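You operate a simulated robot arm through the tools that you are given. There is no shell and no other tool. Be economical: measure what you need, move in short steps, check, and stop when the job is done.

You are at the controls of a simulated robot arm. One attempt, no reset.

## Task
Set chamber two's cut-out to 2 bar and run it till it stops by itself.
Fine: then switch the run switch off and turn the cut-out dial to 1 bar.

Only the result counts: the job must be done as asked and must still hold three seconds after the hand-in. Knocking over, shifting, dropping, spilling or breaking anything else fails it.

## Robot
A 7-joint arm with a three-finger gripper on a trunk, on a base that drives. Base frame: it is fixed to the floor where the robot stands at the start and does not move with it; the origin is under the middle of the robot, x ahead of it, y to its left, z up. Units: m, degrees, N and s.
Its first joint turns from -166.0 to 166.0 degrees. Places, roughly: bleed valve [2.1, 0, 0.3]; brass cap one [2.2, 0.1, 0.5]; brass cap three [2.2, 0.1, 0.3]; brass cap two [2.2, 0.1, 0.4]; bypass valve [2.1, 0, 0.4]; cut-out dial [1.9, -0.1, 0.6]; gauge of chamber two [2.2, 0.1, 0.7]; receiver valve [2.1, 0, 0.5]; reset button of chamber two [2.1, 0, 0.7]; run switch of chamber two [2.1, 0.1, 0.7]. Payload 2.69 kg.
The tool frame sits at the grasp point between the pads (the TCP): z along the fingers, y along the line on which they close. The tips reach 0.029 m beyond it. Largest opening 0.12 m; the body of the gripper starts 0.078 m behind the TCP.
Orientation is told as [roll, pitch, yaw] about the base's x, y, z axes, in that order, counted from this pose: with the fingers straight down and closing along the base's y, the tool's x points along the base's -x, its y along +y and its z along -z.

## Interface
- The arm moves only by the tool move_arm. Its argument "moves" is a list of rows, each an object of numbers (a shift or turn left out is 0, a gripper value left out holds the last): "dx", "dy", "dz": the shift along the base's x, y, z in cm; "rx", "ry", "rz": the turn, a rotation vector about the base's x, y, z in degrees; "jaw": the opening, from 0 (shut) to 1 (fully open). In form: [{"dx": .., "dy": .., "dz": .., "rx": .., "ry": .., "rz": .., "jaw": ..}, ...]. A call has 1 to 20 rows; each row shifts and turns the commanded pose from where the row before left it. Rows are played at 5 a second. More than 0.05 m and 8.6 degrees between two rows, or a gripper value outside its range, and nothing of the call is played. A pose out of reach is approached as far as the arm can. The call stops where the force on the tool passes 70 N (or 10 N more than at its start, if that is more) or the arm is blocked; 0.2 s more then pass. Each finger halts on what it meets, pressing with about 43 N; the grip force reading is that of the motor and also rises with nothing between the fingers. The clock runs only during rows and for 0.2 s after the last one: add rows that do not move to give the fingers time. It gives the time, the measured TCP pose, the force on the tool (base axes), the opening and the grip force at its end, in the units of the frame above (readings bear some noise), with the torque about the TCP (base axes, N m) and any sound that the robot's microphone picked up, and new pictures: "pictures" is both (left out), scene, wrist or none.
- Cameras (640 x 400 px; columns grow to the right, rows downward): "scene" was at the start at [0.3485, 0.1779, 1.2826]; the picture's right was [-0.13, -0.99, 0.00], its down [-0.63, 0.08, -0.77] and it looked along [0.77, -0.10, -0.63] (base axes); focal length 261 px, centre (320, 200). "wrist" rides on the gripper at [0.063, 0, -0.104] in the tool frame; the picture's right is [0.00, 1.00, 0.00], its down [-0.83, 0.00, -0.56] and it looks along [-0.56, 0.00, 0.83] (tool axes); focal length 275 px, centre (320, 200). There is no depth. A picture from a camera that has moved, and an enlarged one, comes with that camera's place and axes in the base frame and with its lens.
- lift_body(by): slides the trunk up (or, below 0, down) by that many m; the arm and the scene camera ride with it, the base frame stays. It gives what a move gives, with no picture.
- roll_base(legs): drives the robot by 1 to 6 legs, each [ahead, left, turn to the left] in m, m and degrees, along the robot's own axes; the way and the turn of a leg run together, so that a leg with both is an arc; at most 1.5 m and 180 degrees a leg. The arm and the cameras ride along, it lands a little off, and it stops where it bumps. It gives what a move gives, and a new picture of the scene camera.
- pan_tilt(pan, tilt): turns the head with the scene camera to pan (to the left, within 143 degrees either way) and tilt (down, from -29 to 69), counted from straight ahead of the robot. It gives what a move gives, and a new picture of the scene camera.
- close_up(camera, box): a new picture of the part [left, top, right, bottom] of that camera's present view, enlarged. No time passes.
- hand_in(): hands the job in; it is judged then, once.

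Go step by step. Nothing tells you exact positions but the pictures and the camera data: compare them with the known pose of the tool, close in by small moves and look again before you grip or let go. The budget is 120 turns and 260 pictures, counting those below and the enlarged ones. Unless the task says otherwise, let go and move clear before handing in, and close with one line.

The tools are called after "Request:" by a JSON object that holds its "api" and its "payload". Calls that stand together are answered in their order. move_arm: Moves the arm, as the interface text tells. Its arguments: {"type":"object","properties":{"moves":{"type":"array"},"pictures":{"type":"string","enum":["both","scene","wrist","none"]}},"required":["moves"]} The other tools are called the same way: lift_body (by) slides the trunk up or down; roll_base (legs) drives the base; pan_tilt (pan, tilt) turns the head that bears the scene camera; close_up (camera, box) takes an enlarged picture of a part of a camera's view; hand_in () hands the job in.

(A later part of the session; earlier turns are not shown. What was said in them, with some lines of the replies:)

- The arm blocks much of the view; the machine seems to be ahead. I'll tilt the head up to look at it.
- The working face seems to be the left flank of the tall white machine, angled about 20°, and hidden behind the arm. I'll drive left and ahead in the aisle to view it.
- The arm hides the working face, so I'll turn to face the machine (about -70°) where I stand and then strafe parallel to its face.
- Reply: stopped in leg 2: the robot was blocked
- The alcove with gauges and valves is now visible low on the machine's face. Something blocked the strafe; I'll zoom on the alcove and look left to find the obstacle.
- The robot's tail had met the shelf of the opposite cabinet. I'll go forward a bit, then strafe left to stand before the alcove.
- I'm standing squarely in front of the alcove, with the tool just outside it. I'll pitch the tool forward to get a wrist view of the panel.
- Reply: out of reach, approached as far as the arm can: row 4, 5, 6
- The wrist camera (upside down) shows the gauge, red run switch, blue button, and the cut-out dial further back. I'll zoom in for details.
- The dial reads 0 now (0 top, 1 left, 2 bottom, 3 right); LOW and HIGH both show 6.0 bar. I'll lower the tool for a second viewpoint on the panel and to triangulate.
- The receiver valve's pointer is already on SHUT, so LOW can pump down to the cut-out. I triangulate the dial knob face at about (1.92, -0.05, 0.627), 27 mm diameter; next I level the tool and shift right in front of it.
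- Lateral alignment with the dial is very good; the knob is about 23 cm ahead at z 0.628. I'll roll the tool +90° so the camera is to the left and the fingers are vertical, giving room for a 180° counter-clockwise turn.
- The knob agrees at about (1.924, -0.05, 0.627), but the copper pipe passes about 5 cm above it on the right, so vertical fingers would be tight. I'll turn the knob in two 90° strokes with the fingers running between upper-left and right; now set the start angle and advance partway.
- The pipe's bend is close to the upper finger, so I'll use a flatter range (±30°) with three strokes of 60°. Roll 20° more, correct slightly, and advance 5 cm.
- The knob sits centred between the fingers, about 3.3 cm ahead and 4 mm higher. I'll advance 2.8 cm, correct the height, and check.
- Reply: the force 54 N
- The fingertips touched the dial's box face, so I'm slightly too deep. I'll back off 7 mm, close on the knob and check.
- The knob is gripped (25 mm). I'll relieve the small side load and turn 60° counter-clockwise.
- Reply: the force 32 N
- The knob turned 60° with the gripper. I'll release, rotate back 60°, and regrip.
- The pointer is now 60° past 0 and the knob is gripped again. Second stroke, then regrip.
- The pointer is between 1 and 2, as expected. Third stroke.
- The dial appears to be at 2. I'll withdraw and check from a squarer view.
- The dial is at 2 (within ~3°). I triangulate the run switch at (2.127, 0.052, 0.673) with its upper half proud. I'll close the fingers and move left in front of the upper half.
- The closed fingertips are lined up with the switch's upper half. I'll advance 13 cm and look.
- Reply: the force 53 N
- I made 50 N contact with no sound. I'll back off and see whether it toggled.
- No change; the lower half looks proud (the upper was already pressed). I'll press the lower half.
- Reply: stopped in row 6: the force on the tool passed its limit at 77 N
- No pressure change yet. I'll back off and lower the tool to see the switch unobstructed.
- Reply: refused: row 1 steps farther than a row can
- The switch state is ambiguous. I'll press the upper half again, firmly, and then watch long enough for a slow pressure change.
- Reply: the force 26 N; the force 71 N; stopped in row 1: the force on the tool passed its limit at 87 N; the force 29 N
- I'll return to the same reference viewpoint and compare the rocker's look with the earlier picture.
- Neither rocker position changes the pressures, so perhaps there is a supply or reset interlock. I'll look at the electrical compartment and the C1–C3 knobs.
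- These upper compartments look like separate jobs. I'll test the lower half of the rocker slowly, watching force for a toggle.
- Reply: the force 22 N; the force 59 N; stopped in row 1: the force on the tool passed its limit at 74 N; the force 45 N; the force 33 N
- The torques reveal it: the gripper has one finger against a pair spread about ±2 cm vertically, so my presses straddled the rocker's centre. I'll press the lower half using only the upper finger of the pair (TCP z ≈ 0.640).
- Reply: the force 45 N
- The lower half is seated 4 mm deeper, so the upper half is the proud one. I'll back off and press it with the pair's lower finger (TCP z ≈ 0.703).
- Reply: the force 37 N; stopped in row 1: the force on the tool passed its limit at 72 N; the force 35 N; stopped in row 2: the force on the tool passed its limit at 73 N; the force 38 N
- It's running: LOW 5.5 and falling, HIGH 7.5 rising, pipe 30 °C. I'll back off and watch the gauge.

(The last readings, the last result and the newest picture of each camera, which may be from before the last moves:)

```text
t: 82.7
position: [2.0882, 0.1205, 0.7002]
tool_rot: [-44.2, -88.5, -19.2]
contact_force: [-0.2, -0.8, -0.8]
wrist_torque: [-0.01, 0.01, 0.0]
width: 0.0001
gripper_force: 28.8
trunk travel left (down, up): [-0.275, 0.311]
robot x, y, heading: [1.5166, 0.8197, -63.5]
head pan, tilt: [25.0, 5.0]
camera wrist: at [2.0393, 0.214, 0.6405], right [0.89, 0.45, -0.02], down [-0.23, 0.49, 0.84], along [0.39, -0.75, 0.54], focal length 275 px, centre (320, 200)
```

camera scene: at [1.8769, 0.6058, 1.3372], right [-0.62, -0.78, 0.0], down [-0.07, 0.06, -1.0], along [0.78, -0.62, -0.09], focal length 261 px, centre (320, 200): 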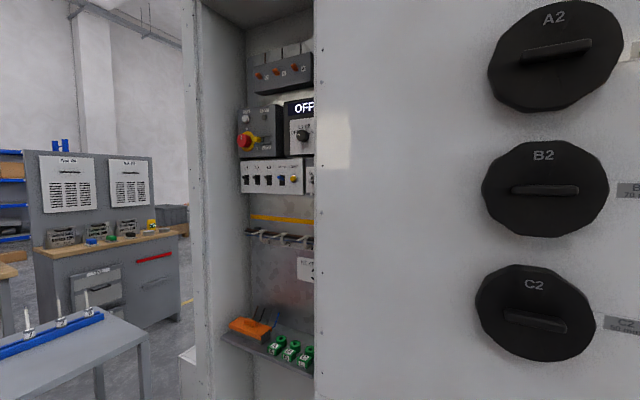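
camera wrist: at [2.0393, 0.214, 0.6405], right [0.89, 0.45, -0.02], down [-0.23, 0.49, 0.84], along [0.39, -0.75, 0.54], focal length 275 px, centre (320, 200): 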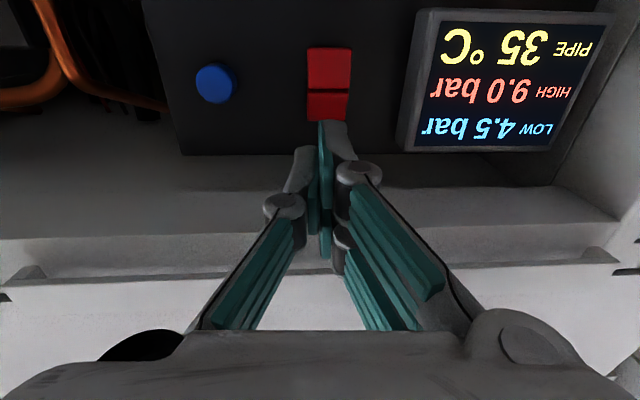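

LOW falls about 0.5 bar/s. I'll wait in steps.

Request:
{"api": "move_arm", "payload": {"moves": [{}, {}, {}, {}, {}, {}, {}, {}, {}, {}, {}, {}], "pictures": "wrist"}}

Request:
{"api": "move_arm", "payload": {"moves": [{}, {}, {}, {}, {}, {}, {}, {}, {}, {}, {}, {}, {}, {}, {}], "pictures": "wrist"}}

```text
t: 85.3
position: [2.0881, 0.1216, 0.7019]
tool_rot: [-44.2, -88.5, -19.2]
contact_force: [0.8, -1.3, 0.3]
wrist_torque: [0.0, -0.01, 0.03]
width: 0.0002
gripper_force: 29.1
trunk travel left (down, up): [-0.275, 0.311]
robot x, y, heading: [1.518, 0.8182, -63.4]
head pan, tilt: [25.0, 5.0]
camera wrist: at [2.0393, 0.2139, 0.6405], right [0.89, 0.45, -0.02], down [-0.22, 0.49, 0.84], along [0.39, -0.75, 0.54], focal length 275 px, centre (320, 200)
```

wrist: 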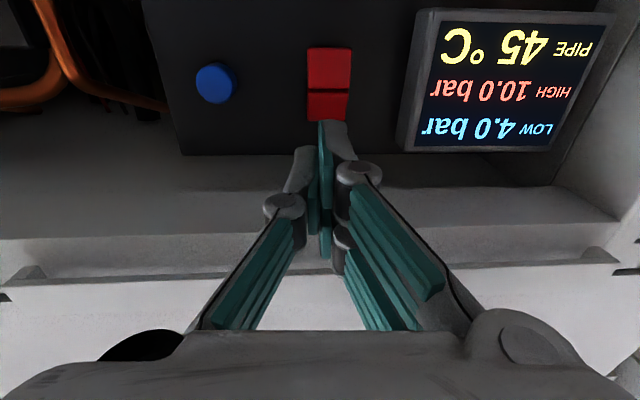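

```text
t: 88.5
position: [2.0885, 0.1207, 0.7017]
tool_rot: [-44.2, -88.5, -19.2]
contact_force: [-0.7, 0.6, 0.8]
wrist_torque: [0.0, 0.0, 0.0]
width: 0.0001
gripper_force: 28.7
trunk travel left (down, up): [-0.275, 0.311]
robot x, y, heading: [1.5176, 0.8174, -63.7]
head pan, tilt: [25.0, 5.0]
camera wrist: at [2.0393, 0.2139, 0.6405], right [0.89, 0.45, -0.02], down [-0.22, 0.49, 0.84], along [0.39, -0.75, 0.54], focal length 275 px, centre (320, 200)
```

wrist: 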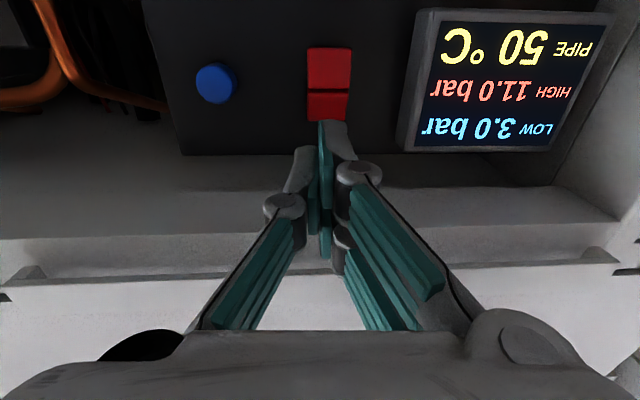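

Request:
{"api": "move_arm", "payload": {"moves": [{}, {}, {}, {}, {}, {}, {}, {}, {}, {}, {}, {}, {}, {}, {}], "pictures": "wrist"}}

Request:
{"api": "move_arm", "payload": {"moves": [{}, {}, {}, {}, {}, {}, {}, {}, {}, {}, {}, {}, {}, {}, {}], "pictures": "wrist"}}

```text
t: 91.7
position: [2.0863, 0.1208, 0.701]
tool_rot: [-44.3, -88.5, -19.3]
contact_force: [-0.4, 0.4, 0.0]
wrist_torque: [-0.01, 0.04, 0.0]
width: 0.0
gripper_force: 28.7
trunk travel left (down, up): [-0.275, 0.311]
robot x, y, heading: [1.5148, 0.8178, -63.6]
head pan, tilt: [25.0, 5.0]
camera wrist: at [2.0393, 0.2139, 0.6405], right [0.89, 0.45, -0.02], down [-0.22, 0.49, 0.84], along [0.39, -0.75, 0.54], focal length 275 px, centre (320, 200)
```

wrist: 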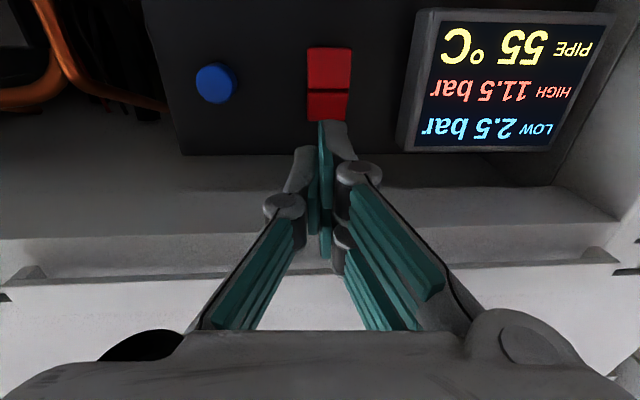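

```text
t: 94.9
position: [2.0871, 0.1205, 0.7019]
tool_rot: [-44.2, -88.5, -19.2]
contact_force: [0.5, -0.1, -0.8]
wrist_torque: [-0.01, -0.01, -0.02]
width: 0.0
gripper_force: 28.2
trunk travel left (down, up): [-0.275, 0.311]
robot x, y, heading: [1.5182, 0.8171, -63.7]
head pan, tilt: [25.0, 5.0]
camera wrist: at [2.0393, 0.2139, 0.6405], right [0.89, 0.45, -0.02], down [-0.22, 0.49, 0.84], along [0.39, -0.75, 0.54], focal length 275 px, centre (320, 200)
```

wrist: 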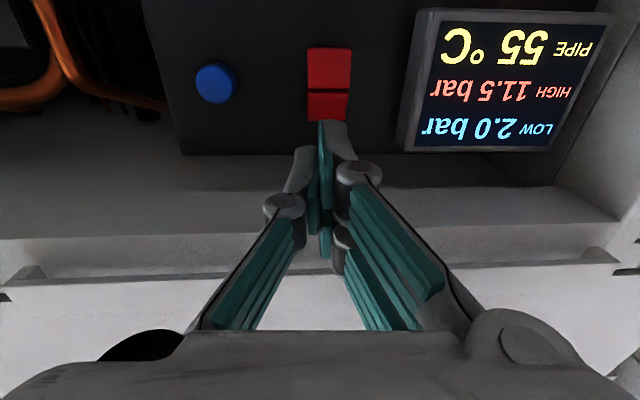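

LOW shows 2.0 now; I'll wait to confirm it stops by itself (HIGH and pipe falling).

Request:
{"api": "move_arm", "payload": {"moves": [{}, {}, {}, {}, {}, {}, {}, {}, {}, {}, {}, {}, {}, {}, {}, {}, {}, {}, {}, {}], "pictures": "wrist"}}

Request:
{"api": "move_arm", "payload": {"moves": [{}, {}, {}, {}, {}, {}, {}, {}, {}, {}, {}, {}, {}, {}, {}, {}, {}, {}, {}, {}], "pictures": "wrist"}}

```text
t: 99.1
position: [2.0875, 0.1219, 0.7021]
tool_rot: [-44.4, -88.6, -19.1]
contact_force: [-0.5, 0.7, 0.8]
wrist_torque: [-0.03, 0.02, 0.05]
width: 0.0
gripper_force: 28.8
trunk travel left (down, up): [-0.275, 0.311]
robot x, y, heading: [1.5165, 0.8177, -63.5]
head pan, tilt: [25.0, 5.0]
camera wrist: at [2.0393, 0.2139, 0.6405], right [0.89, 0.45, -0.02], down [-0.22, 0.49, 0.84], along [0.39, -0.75, 0.54], focal length 275 px, centre (320, 200)
```

wrist: 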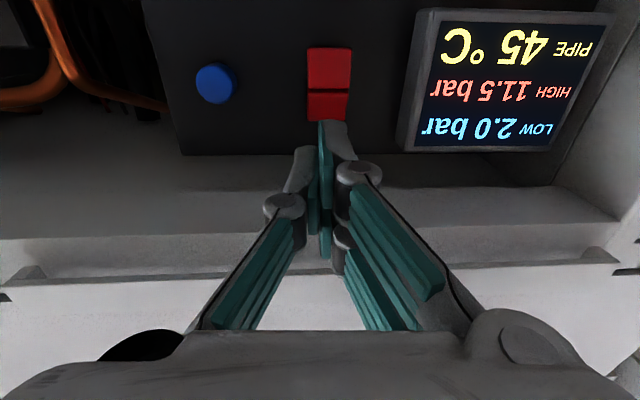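

```text
t: 103.3
position: [2.0868, 0.1217, 0.7017]
tool_rot: [-44.3, -88.5, -19.2]
contact_force: [-0.3, 0.1, 0.7]
wrist_torque: [0.0, 0.01, -0.02]
width: 0.0
gripper_force: 28.7
trunk travel left (down, up): [-0.275, 0.311]
robot x, y, heading: [1.5143, 0.818, -63.5]
head pan, tilt: [25.0, 5.0]
camera wrist: at [2.0393, 0.2139, 0.6405], right [0.89, 0.45, -0.02], down [-0.22, 0.49, 0.84], along [0.39, -0.75, 0.54], focal length 275 px, centre (320, 200)
```

wrist: 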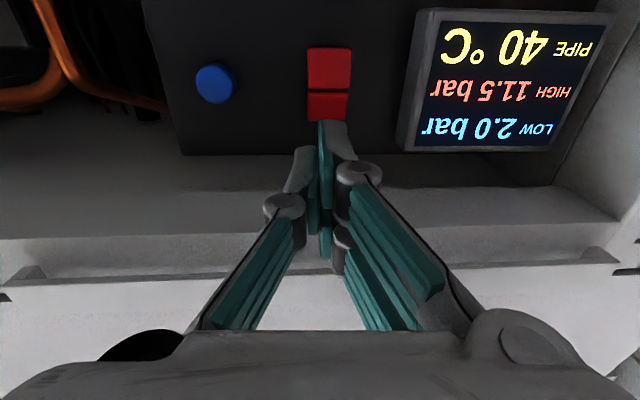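

It stopped by itself: LOW holds at 2.0 and the pipe cools. Now I'll press the lower half of the switch to turn it off.

Request:
{"api": "move_arm", "payload": {"moves": [{"dz": -3.1}, {"dz": -3.1}, {"dx": 0.9, "dy": -1.85}, {"dx": 0.86, "dy": -1.75}, {"dx": 0.13, "dy": -0.27}, {"dx": 0.13, "dy": -0.27}], "pictures": "none"}}

Request:
{"api": "move_arm", "payload": {"moves": [{"dx": 0.11, "dy": -0.22}], "pictures": "none"}}

Request:
{"api": "move_arm", "payload": {"moves": [{"dx": 0.11, "dy": -0.22}], "pictures": "wrist"}}

```text
t: 104.7
position: [2.1085, 0.0796, 0.6386]
tool_rot: [-43.5, -88.4, -19.9]
contact_force: [-0.4, 2.1, -2.2]
wrist_torque: [-0.02, -0.01, 0.02]
width: 0.0
gripper_force: 28.2
trunk travel left (down, up): [-0.275, 0.311]
robot x, y, heading: [1.5221, 0.8207, -63.6]
head pan, tilt: [25.0, 5.0]
```

```text
t: 105.1
position: [2.1085, 0.0775, 0.6393]
tool_rot: [-45.9, -88.6, -17.5]
contact_force: [-0.3, 0.6, 0.2]
wrist_torque: [0.02, 0.01, 0.03]
width: 0.0001
gripper_force: 28.8
trunk travel left (down, up): [-0.275, 0.311]
robot x, y, heading: [1.5169, 0.8176, -63.7]
head pan, tilt: [25.0, 5.0]
```

```text
t: 105.5
position: [2.1098, 0.0783, 0.6394]
tool_rot: [-41.3, -88.4, -22.2]
contact_force: [-9.2, 15.1, -1.6]
wrist_torque: [-0.25, -0.14, 0.03]
width: 0.0
gripper_force: 28.5
trunk travel left (down, up): [-0.275, 0.311]
robot x, y, heading: [1.5195, 0.8211, -63.5]
head pan, tilt: [25.0, 5.0]
camera wrist: at [2.061, 0.1703, 0.5779], right [0.89, 0.45, -0.02], down [-0.22, 0.49, 0.84], along [0.39, -0.75, 0.54], focal length 275 px, centre (320, 200)
```

wrist: 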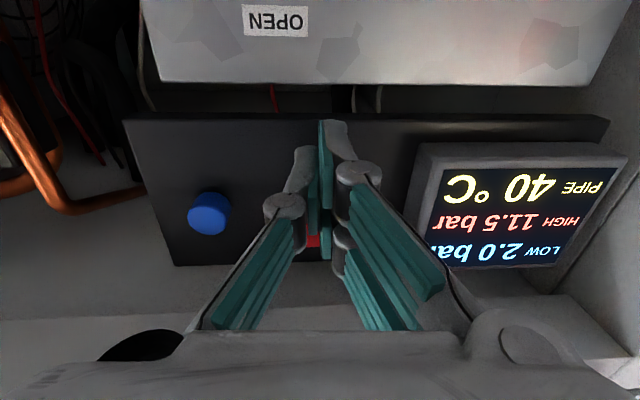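

It reached the seated depth, so it should have toggled. I'll push a bit more, back off, and check the rocker from the reference viewpoint.

Request:
{"api": "move_arm", "payload": {"moves": [{"dx": 0.11, "dy": -0.22}, {"dx": 0.06, "dy": -0.12}], "pictures": "none"}}

Request:
{"api": "move_arm", "payload": {"moves": [{"dx": -1.5, "dy": 3.0}, {"dx": -2.2, "dy": 4.0}, {"dx": -3.45, "dy": -1.5, "dz": 1.3}, {"dx": -3.45, "dy": -1.5, "dz": 1.3}, {}, {}], "pictures": "wrist"}}

Request:
{"api": "close_up", "payload": {"camera": "wrist", "box": [320, 50, 540, 190]}}

```text
t: 106.1
position: [2.1099, 0.0768, 0.6356]
tool_rot: [-36.2, -88.0, -27.1]
contact_force: [-30.9, 60.4, -7.8]
wrist_torque: [-1.05, -0.66, 0.19]
width: 0.0002
gripper_force: 28.6
trunk travel left (down, up): [-0.275, 0.311]
robot x, y, heading: [1.5171, 0.8209, -63.6]
head pan, tilt: [25.0, 5.0]
```

```text
t: 107.5
position: [2.007, 0.111, 0.6635]
tool_rot: [-44.1, -88.5, -19.3]
contact_force: [-0.5, 0.2, -0.6]
wrist_torque: [-0.01, 0.02, 0.04]
width: 0.0
gripper_force: 28.5
trunk travel left (down, up): [-0.275, 0.311]
robot x, y, heading: [1.517, 0.8145, -63.8]
head pan, tilt: [25.0, 5.0]
camera wrist: at [1.9581, 0.2038, 0.6031], right [0.89, 0.45, -0.02], down [-0.23, 0.49, 0.84], along [0.39, -0.75, 0.54], focal length 275 px, centre (320, 200)
```

wrist: 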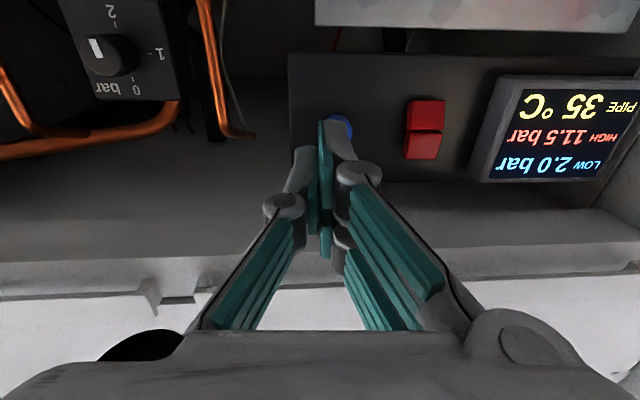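

```text
2.86 times, centred on (430, 120) of wrist
camera zoom: at [1.9581, 0.2038, 0.6031], right [0.89, 0.45, -0.02], down [-0.23, 0.49, 0.84], along [0.39, -0.75, 0.54], focal length 786 px, centre (6, 429)
```

zoom: 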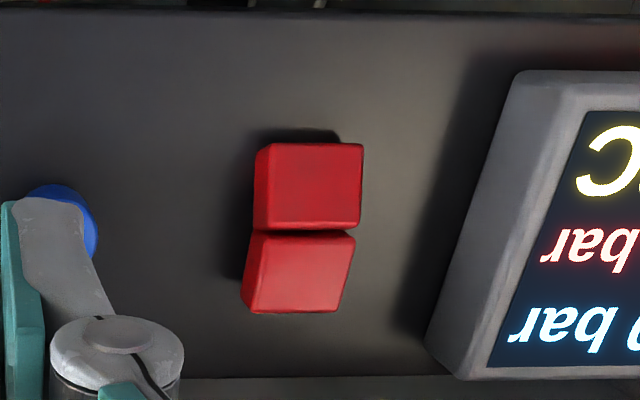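

The rocker is back to its OFF look. Now back to the dial: retreat, shift right, open the jaw partly, roll to +22.5° and look.

Request:
{"api": "move_arm", "payload": {"moves": [{"dx": -1.5, "dy": 3.1}, {"dx": -1.5, "dy": 3.1}, {"dx": -3.27, "dy": -1.61, "dz": -1}, {"dx": -3.27, "dy": -1.61, "dz": -1}, {"dx": -3.27, "dy": -1.61, "dz": -1}, {"dx": -3.27, "dy": -1.61, "dz": -0.9, "jaw": 0.38}, {"rx": -3.31, "ry": 6.73}, {"rx": -3.31, "ry": 6.73}, {"rx": -3.31, "ry": 6.73}, {"dx": 1.77, "dy": -3.6}, {"dx": 1.77, "dy": -3.6}, {}], "pictures": "wrist"}}

```text
t: 110.1
position: [1.8826, 0.0402, 0.6257]
tool_rot: [-87.3, -66.4, 23.5]
contact_force: [0.8, -0.3, -0.1]
wrist_torque: [0.02, -0.02, -0.02]
width: 0.0458
gripper_force: 0.1
trunk travel left (down, up): [-0.275, 0.311]
robot x, y, heading: [1.5178, 0.8188, -63.8]
head pan, tilt: [25.0, 5.0]
camera wrist: at [1.8127, 0.1217, 0.5697], right [0.82, 0.41, -0.4], down [0.06, 0.63, 0.77], along [0.57, -0.66, 0.49], focal length 275 px, centre (320, 200)
```

wrist: 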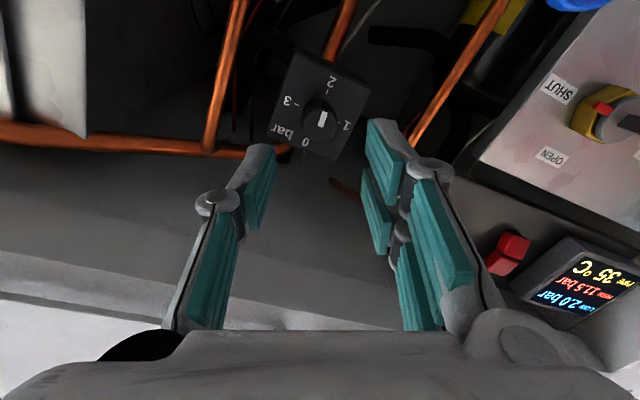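

Request:
{"api": "move_arm", "payload": {"moves": [{"dx": 1.2, "dy": -2.6}, {"dx": 1.2, "dy": -2.6}, {"dx": 1.1, "dy": -2.5}, {}], "pictures": "wrist"}}

Request:
{"api": "close_up", "payload": {"camera": "wrist", "box": [200, 80, 440, 230]}}

```text
t: 111.1
position: [1.9157, -0.0389, 0.6253]
tool_rot: [-87.1, -66.4, 23.6]
contact_force: [1.0, 0.5, -0.9]
wrist_torque: [0.01, 0.02, -0.01]
width: 0.0456
gripper_force: 0.1
trunk travel left (down, up): [-0.275, 0.311]
robot x, y, heading: [1.5173, 0.8197, -63.6]
head pan, tilt: [25.0, 5.0]
camera wrist: at [1.8461, 0.0438, 0.5705], right [0.82, 0.41, -0.4], down [0.06, 0.63, 0.77], along [0.57, -0.66, 0.49], focal length 275 px, centre (320, 200)
```

wrist: 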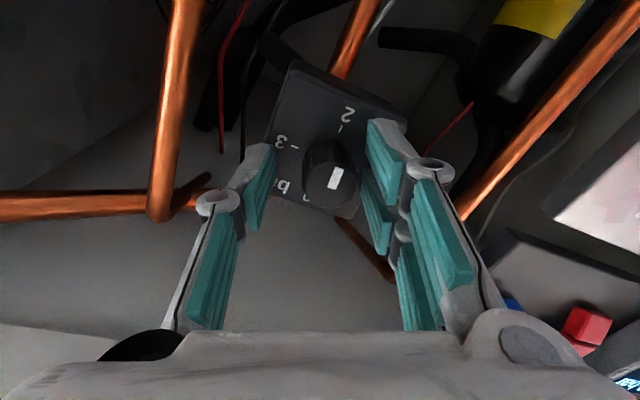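

```text
2.67 times, centred on (320, 155) of wrist
camera zoom: at [1.8461, 0.0438, 0.5705], right [0.82, 0.41, -0.4], down [0.06, 0.63, 0.77], along [0.57, -0.66, 0.49], focal length 734 px, centre (320, 320)
```

zoom: 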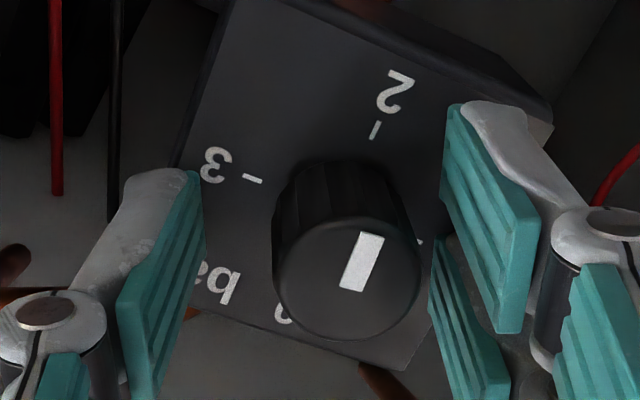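

The knob is between the pads. I'll centre by 3 mm, grip, turn 45° clockwise, release, swing back, and check.

Request:
{"api": "move_arm", "payload": {"moves": [{"dx": 0.25, "dy": 0.12, "dz": -0.1}, {"jaw": 0}, {}, {}, {"rx": 3.31, "ry": -6.73}, {"rx": 3.31, "ry": -6.73}, {"rx": 3.31, "ry": -6.73}, {"rx": 3.31, "ry": -6.73}, {"rx": 3.31, "ry": -6.73}, {"rx": 3.31, "ry": -6.73}, {}, {"jaw": 0.36}, {}, {"rx": -3.31, "ry": 6.73}, {"rx": -3.31, "ry": 6.73}, {"rx": -3.31, "ry": 6.73}, {"rx": -3.31, "ry": 6.73}, {"rx": -3.31, "ry": 6.73}, {"rx": -3.31, "ry": 6.73}, {}], "pictures": "wrist"}}

Request:
{"api": "close_up", "payload": {"camera": "wrist", "box": [200, 80, 440, 230]}}

```text
t: 115.3
position: [1.9181, -0.0378, 0.6258]
tool_rot: [-87.3, -66.4, 23.5]
contact_force: [-0.2, 0.1, -0.1]
wrist_torque: [0.0, 0.04, -0.05]
width: 0.0433
gripper_force: 0.1
trunk travel left (down, up): [-0.275, 0.311]
robot x, y, heading: [1.5143, 0.8163, -63.5]
head pan, tilt: [25.0, 5.0]
camera wrist: at [1.8492, 0.0444, 0.5702], right [0.82, 0.41, -0.4], down [0.06, 0.63, 0.77], along [0.57, -0.66, 0.49], focal length 275 px, centre (320, 200)
```

wrist: 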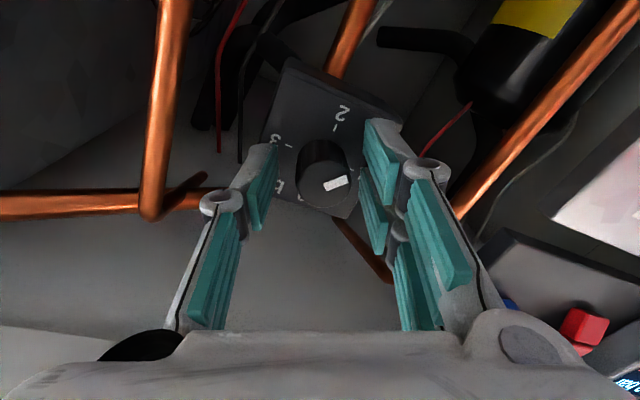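

```text
2.67 times, centred on (320, 155) of wrist
camera zoom: at [1.8492, 0.0444, 0.5702], right [0.82, 0.41, -0.4], down [0.06, 0.63, 0.77], along [0.57, -0.66, 0.49], focal length 734 px, centre (320, 320)
```

zoom: 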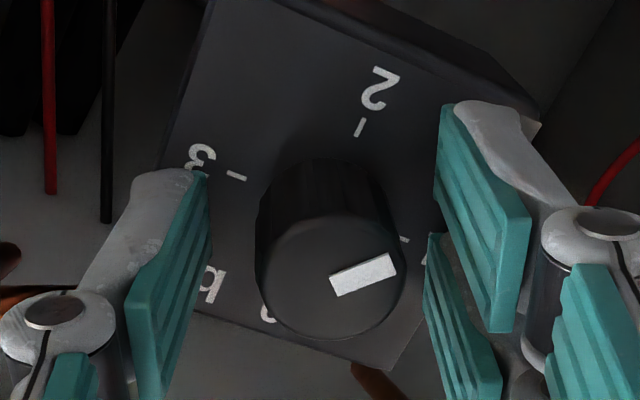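

The pointer is midway between 2 and 1. One more 46° stroke, then release and withdraw for a square view.

Request:
{"api": "move_arm", "payload": {"moves": [{"jaw": 0}, {}, {}, {"rx": 3.38, "ry": -6.88}, {"rx": 3.38, "ry": -6.88}, {"rx": 3.38, "ry": -6.88}, {"rx": 3.38, "ry": -6.88}, {"rx": 3.38, "ry": -6.88}, {"rx": 3.38, "ry": -6.88}, {}, {"jaw": 0.38}, {}, {"dx": -2.0, "dy": 4.0}, {"dx": -2.0, "dy": 4.0}, {"dx": -2.0, "dy": 4.0}, {"dx": -1.5, "dy": 3.0}, {"rx": -3.31, "ry": 6.73}, {"rx": -3.31, "ry": 6.73}, {"rx": -3.31, "ry": 6.73}, {}], "pictures": "wrist"}}

Request:
{"api": "close_up", "payload": {"camera": "wrist", "box": [280, 40, 370, 140]}}

```text
t: 119.5
position: [1.8427, 0.1132, 0.6251]
tool_rot: [-6.1, -89.0, -57.5]
contact_force: [-0.2, -0.1, -0.4]
wrist_torque: [-0.01, 0.02, -0.02]
width: 0.0458
gripper_force: 0.1
trunk travel left (down, up): [-0.275, 0.311]
robot x, y, heading: [1.5203, 0.8151, -63.8]
head pan, tilt: [25.0, 5.0]
camera wrist: at [1.7954, 0.2056, 0.5638], right [0.89, 0.45, -0.01], down [-0.24, 0.49, 0.84], along [0.38, -0.75, 0.54], focal length 275 px, centre (320, 200)
```

wrist: 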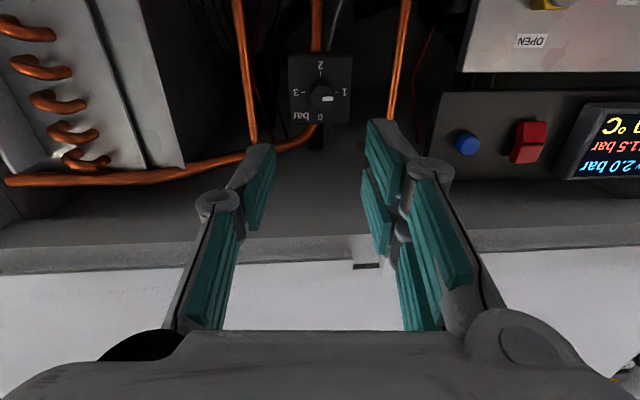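

```text
4.00 times, centred on (325, 90) of wrist
camera zoom: at [1.7954, 0.2056, 0.5638], right [0.89, 0.45, -0.01], down [-0.24, 0.49, 0.84], along [0.38, -0.75, 0.54], focal length 1101 px, centre (300, 640)
```

zoom: 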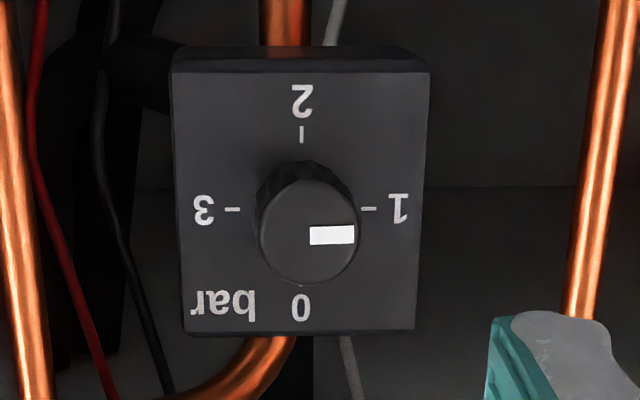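

The dial is squarely on 1 bar. From this same pose as the earlier OFF picture, I'll check the switch and gauge.

Request:
{"api": "close_up", "payload": {"camera": "wrist", "box": [440, 80, 640, 205]}}

Request:
{"api": "move_arm", "payload": {"moves": [{"dx": -2.0, "dy": 4.0}, {}, {}, {}, {}, {}, {}, {}, {}, {}], "pictures": "wrist"}}

```text
3.20 times, centred on (540, 142) of wrist
camera zoom: at [1.7954, 0.2056, 0.5638], right [0.89, 0.45, -0.01], down [-0.24, 0.49, 0.84], along [0.38, -0.75, 0.54], focal length 881 px, centre (-384, 384)
```

zoom: 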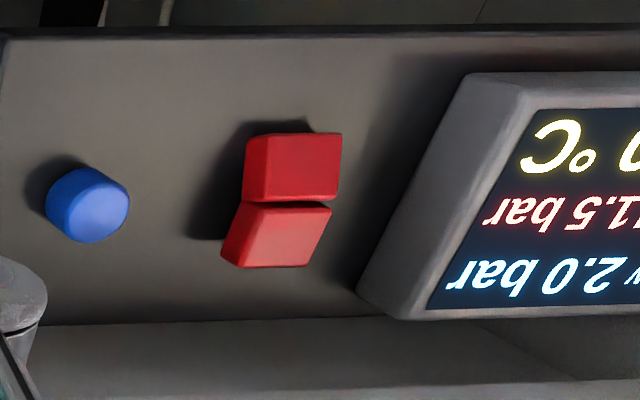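

```text
t: 121.7
position: [1.8212, 0.1526, 0.6251]
tool_rot: [-1.3, -88.9, -62.0]
contact_force: [0.3, -0.4, -0.5]
wrist_torque: [0.01, -0.04, -0.01]
width: 0.0456
gripper_force: 0.0
trunk travel left (down, up): [-0.275, 0.311]
robot x, y, heading: [1.5159, 0.8194, -63.6]
head pan, tilt: [25.0, 5.0]
camera wrist: at [1.7744, 0.2458, 0.564], right [0.89, 0.45, -0.01], down [-0.24, 0.49, 0.84], along [0.38, -0.75, 0.54], focal length 275 px, centre (320, 200)
```

wrist: 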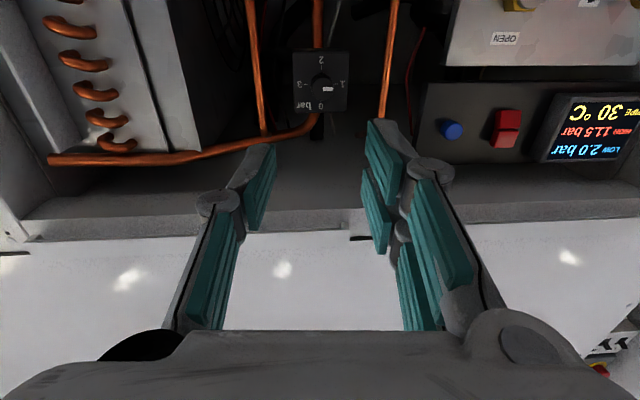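

The switch matches its original OFF look, the dial is on 1, LOW holds at 2.0 bar with the compressor stopped, and the gripper is clear. I'm handing in.

Request:
{"api": "hand_in", "payload": {}}

```text
The job is handed in.
```

Chamber two ran with its cut-out at 2 bar and stopped by itself, with LOW holding at 2.0 bar. The run switch is now off, the cut-out dial is on 1 bar, and the job is handed in. On the way in, the robot's tail bumped the shelf of the opposite cabinet; I saw nothing out of place there, but I did not check it closely.
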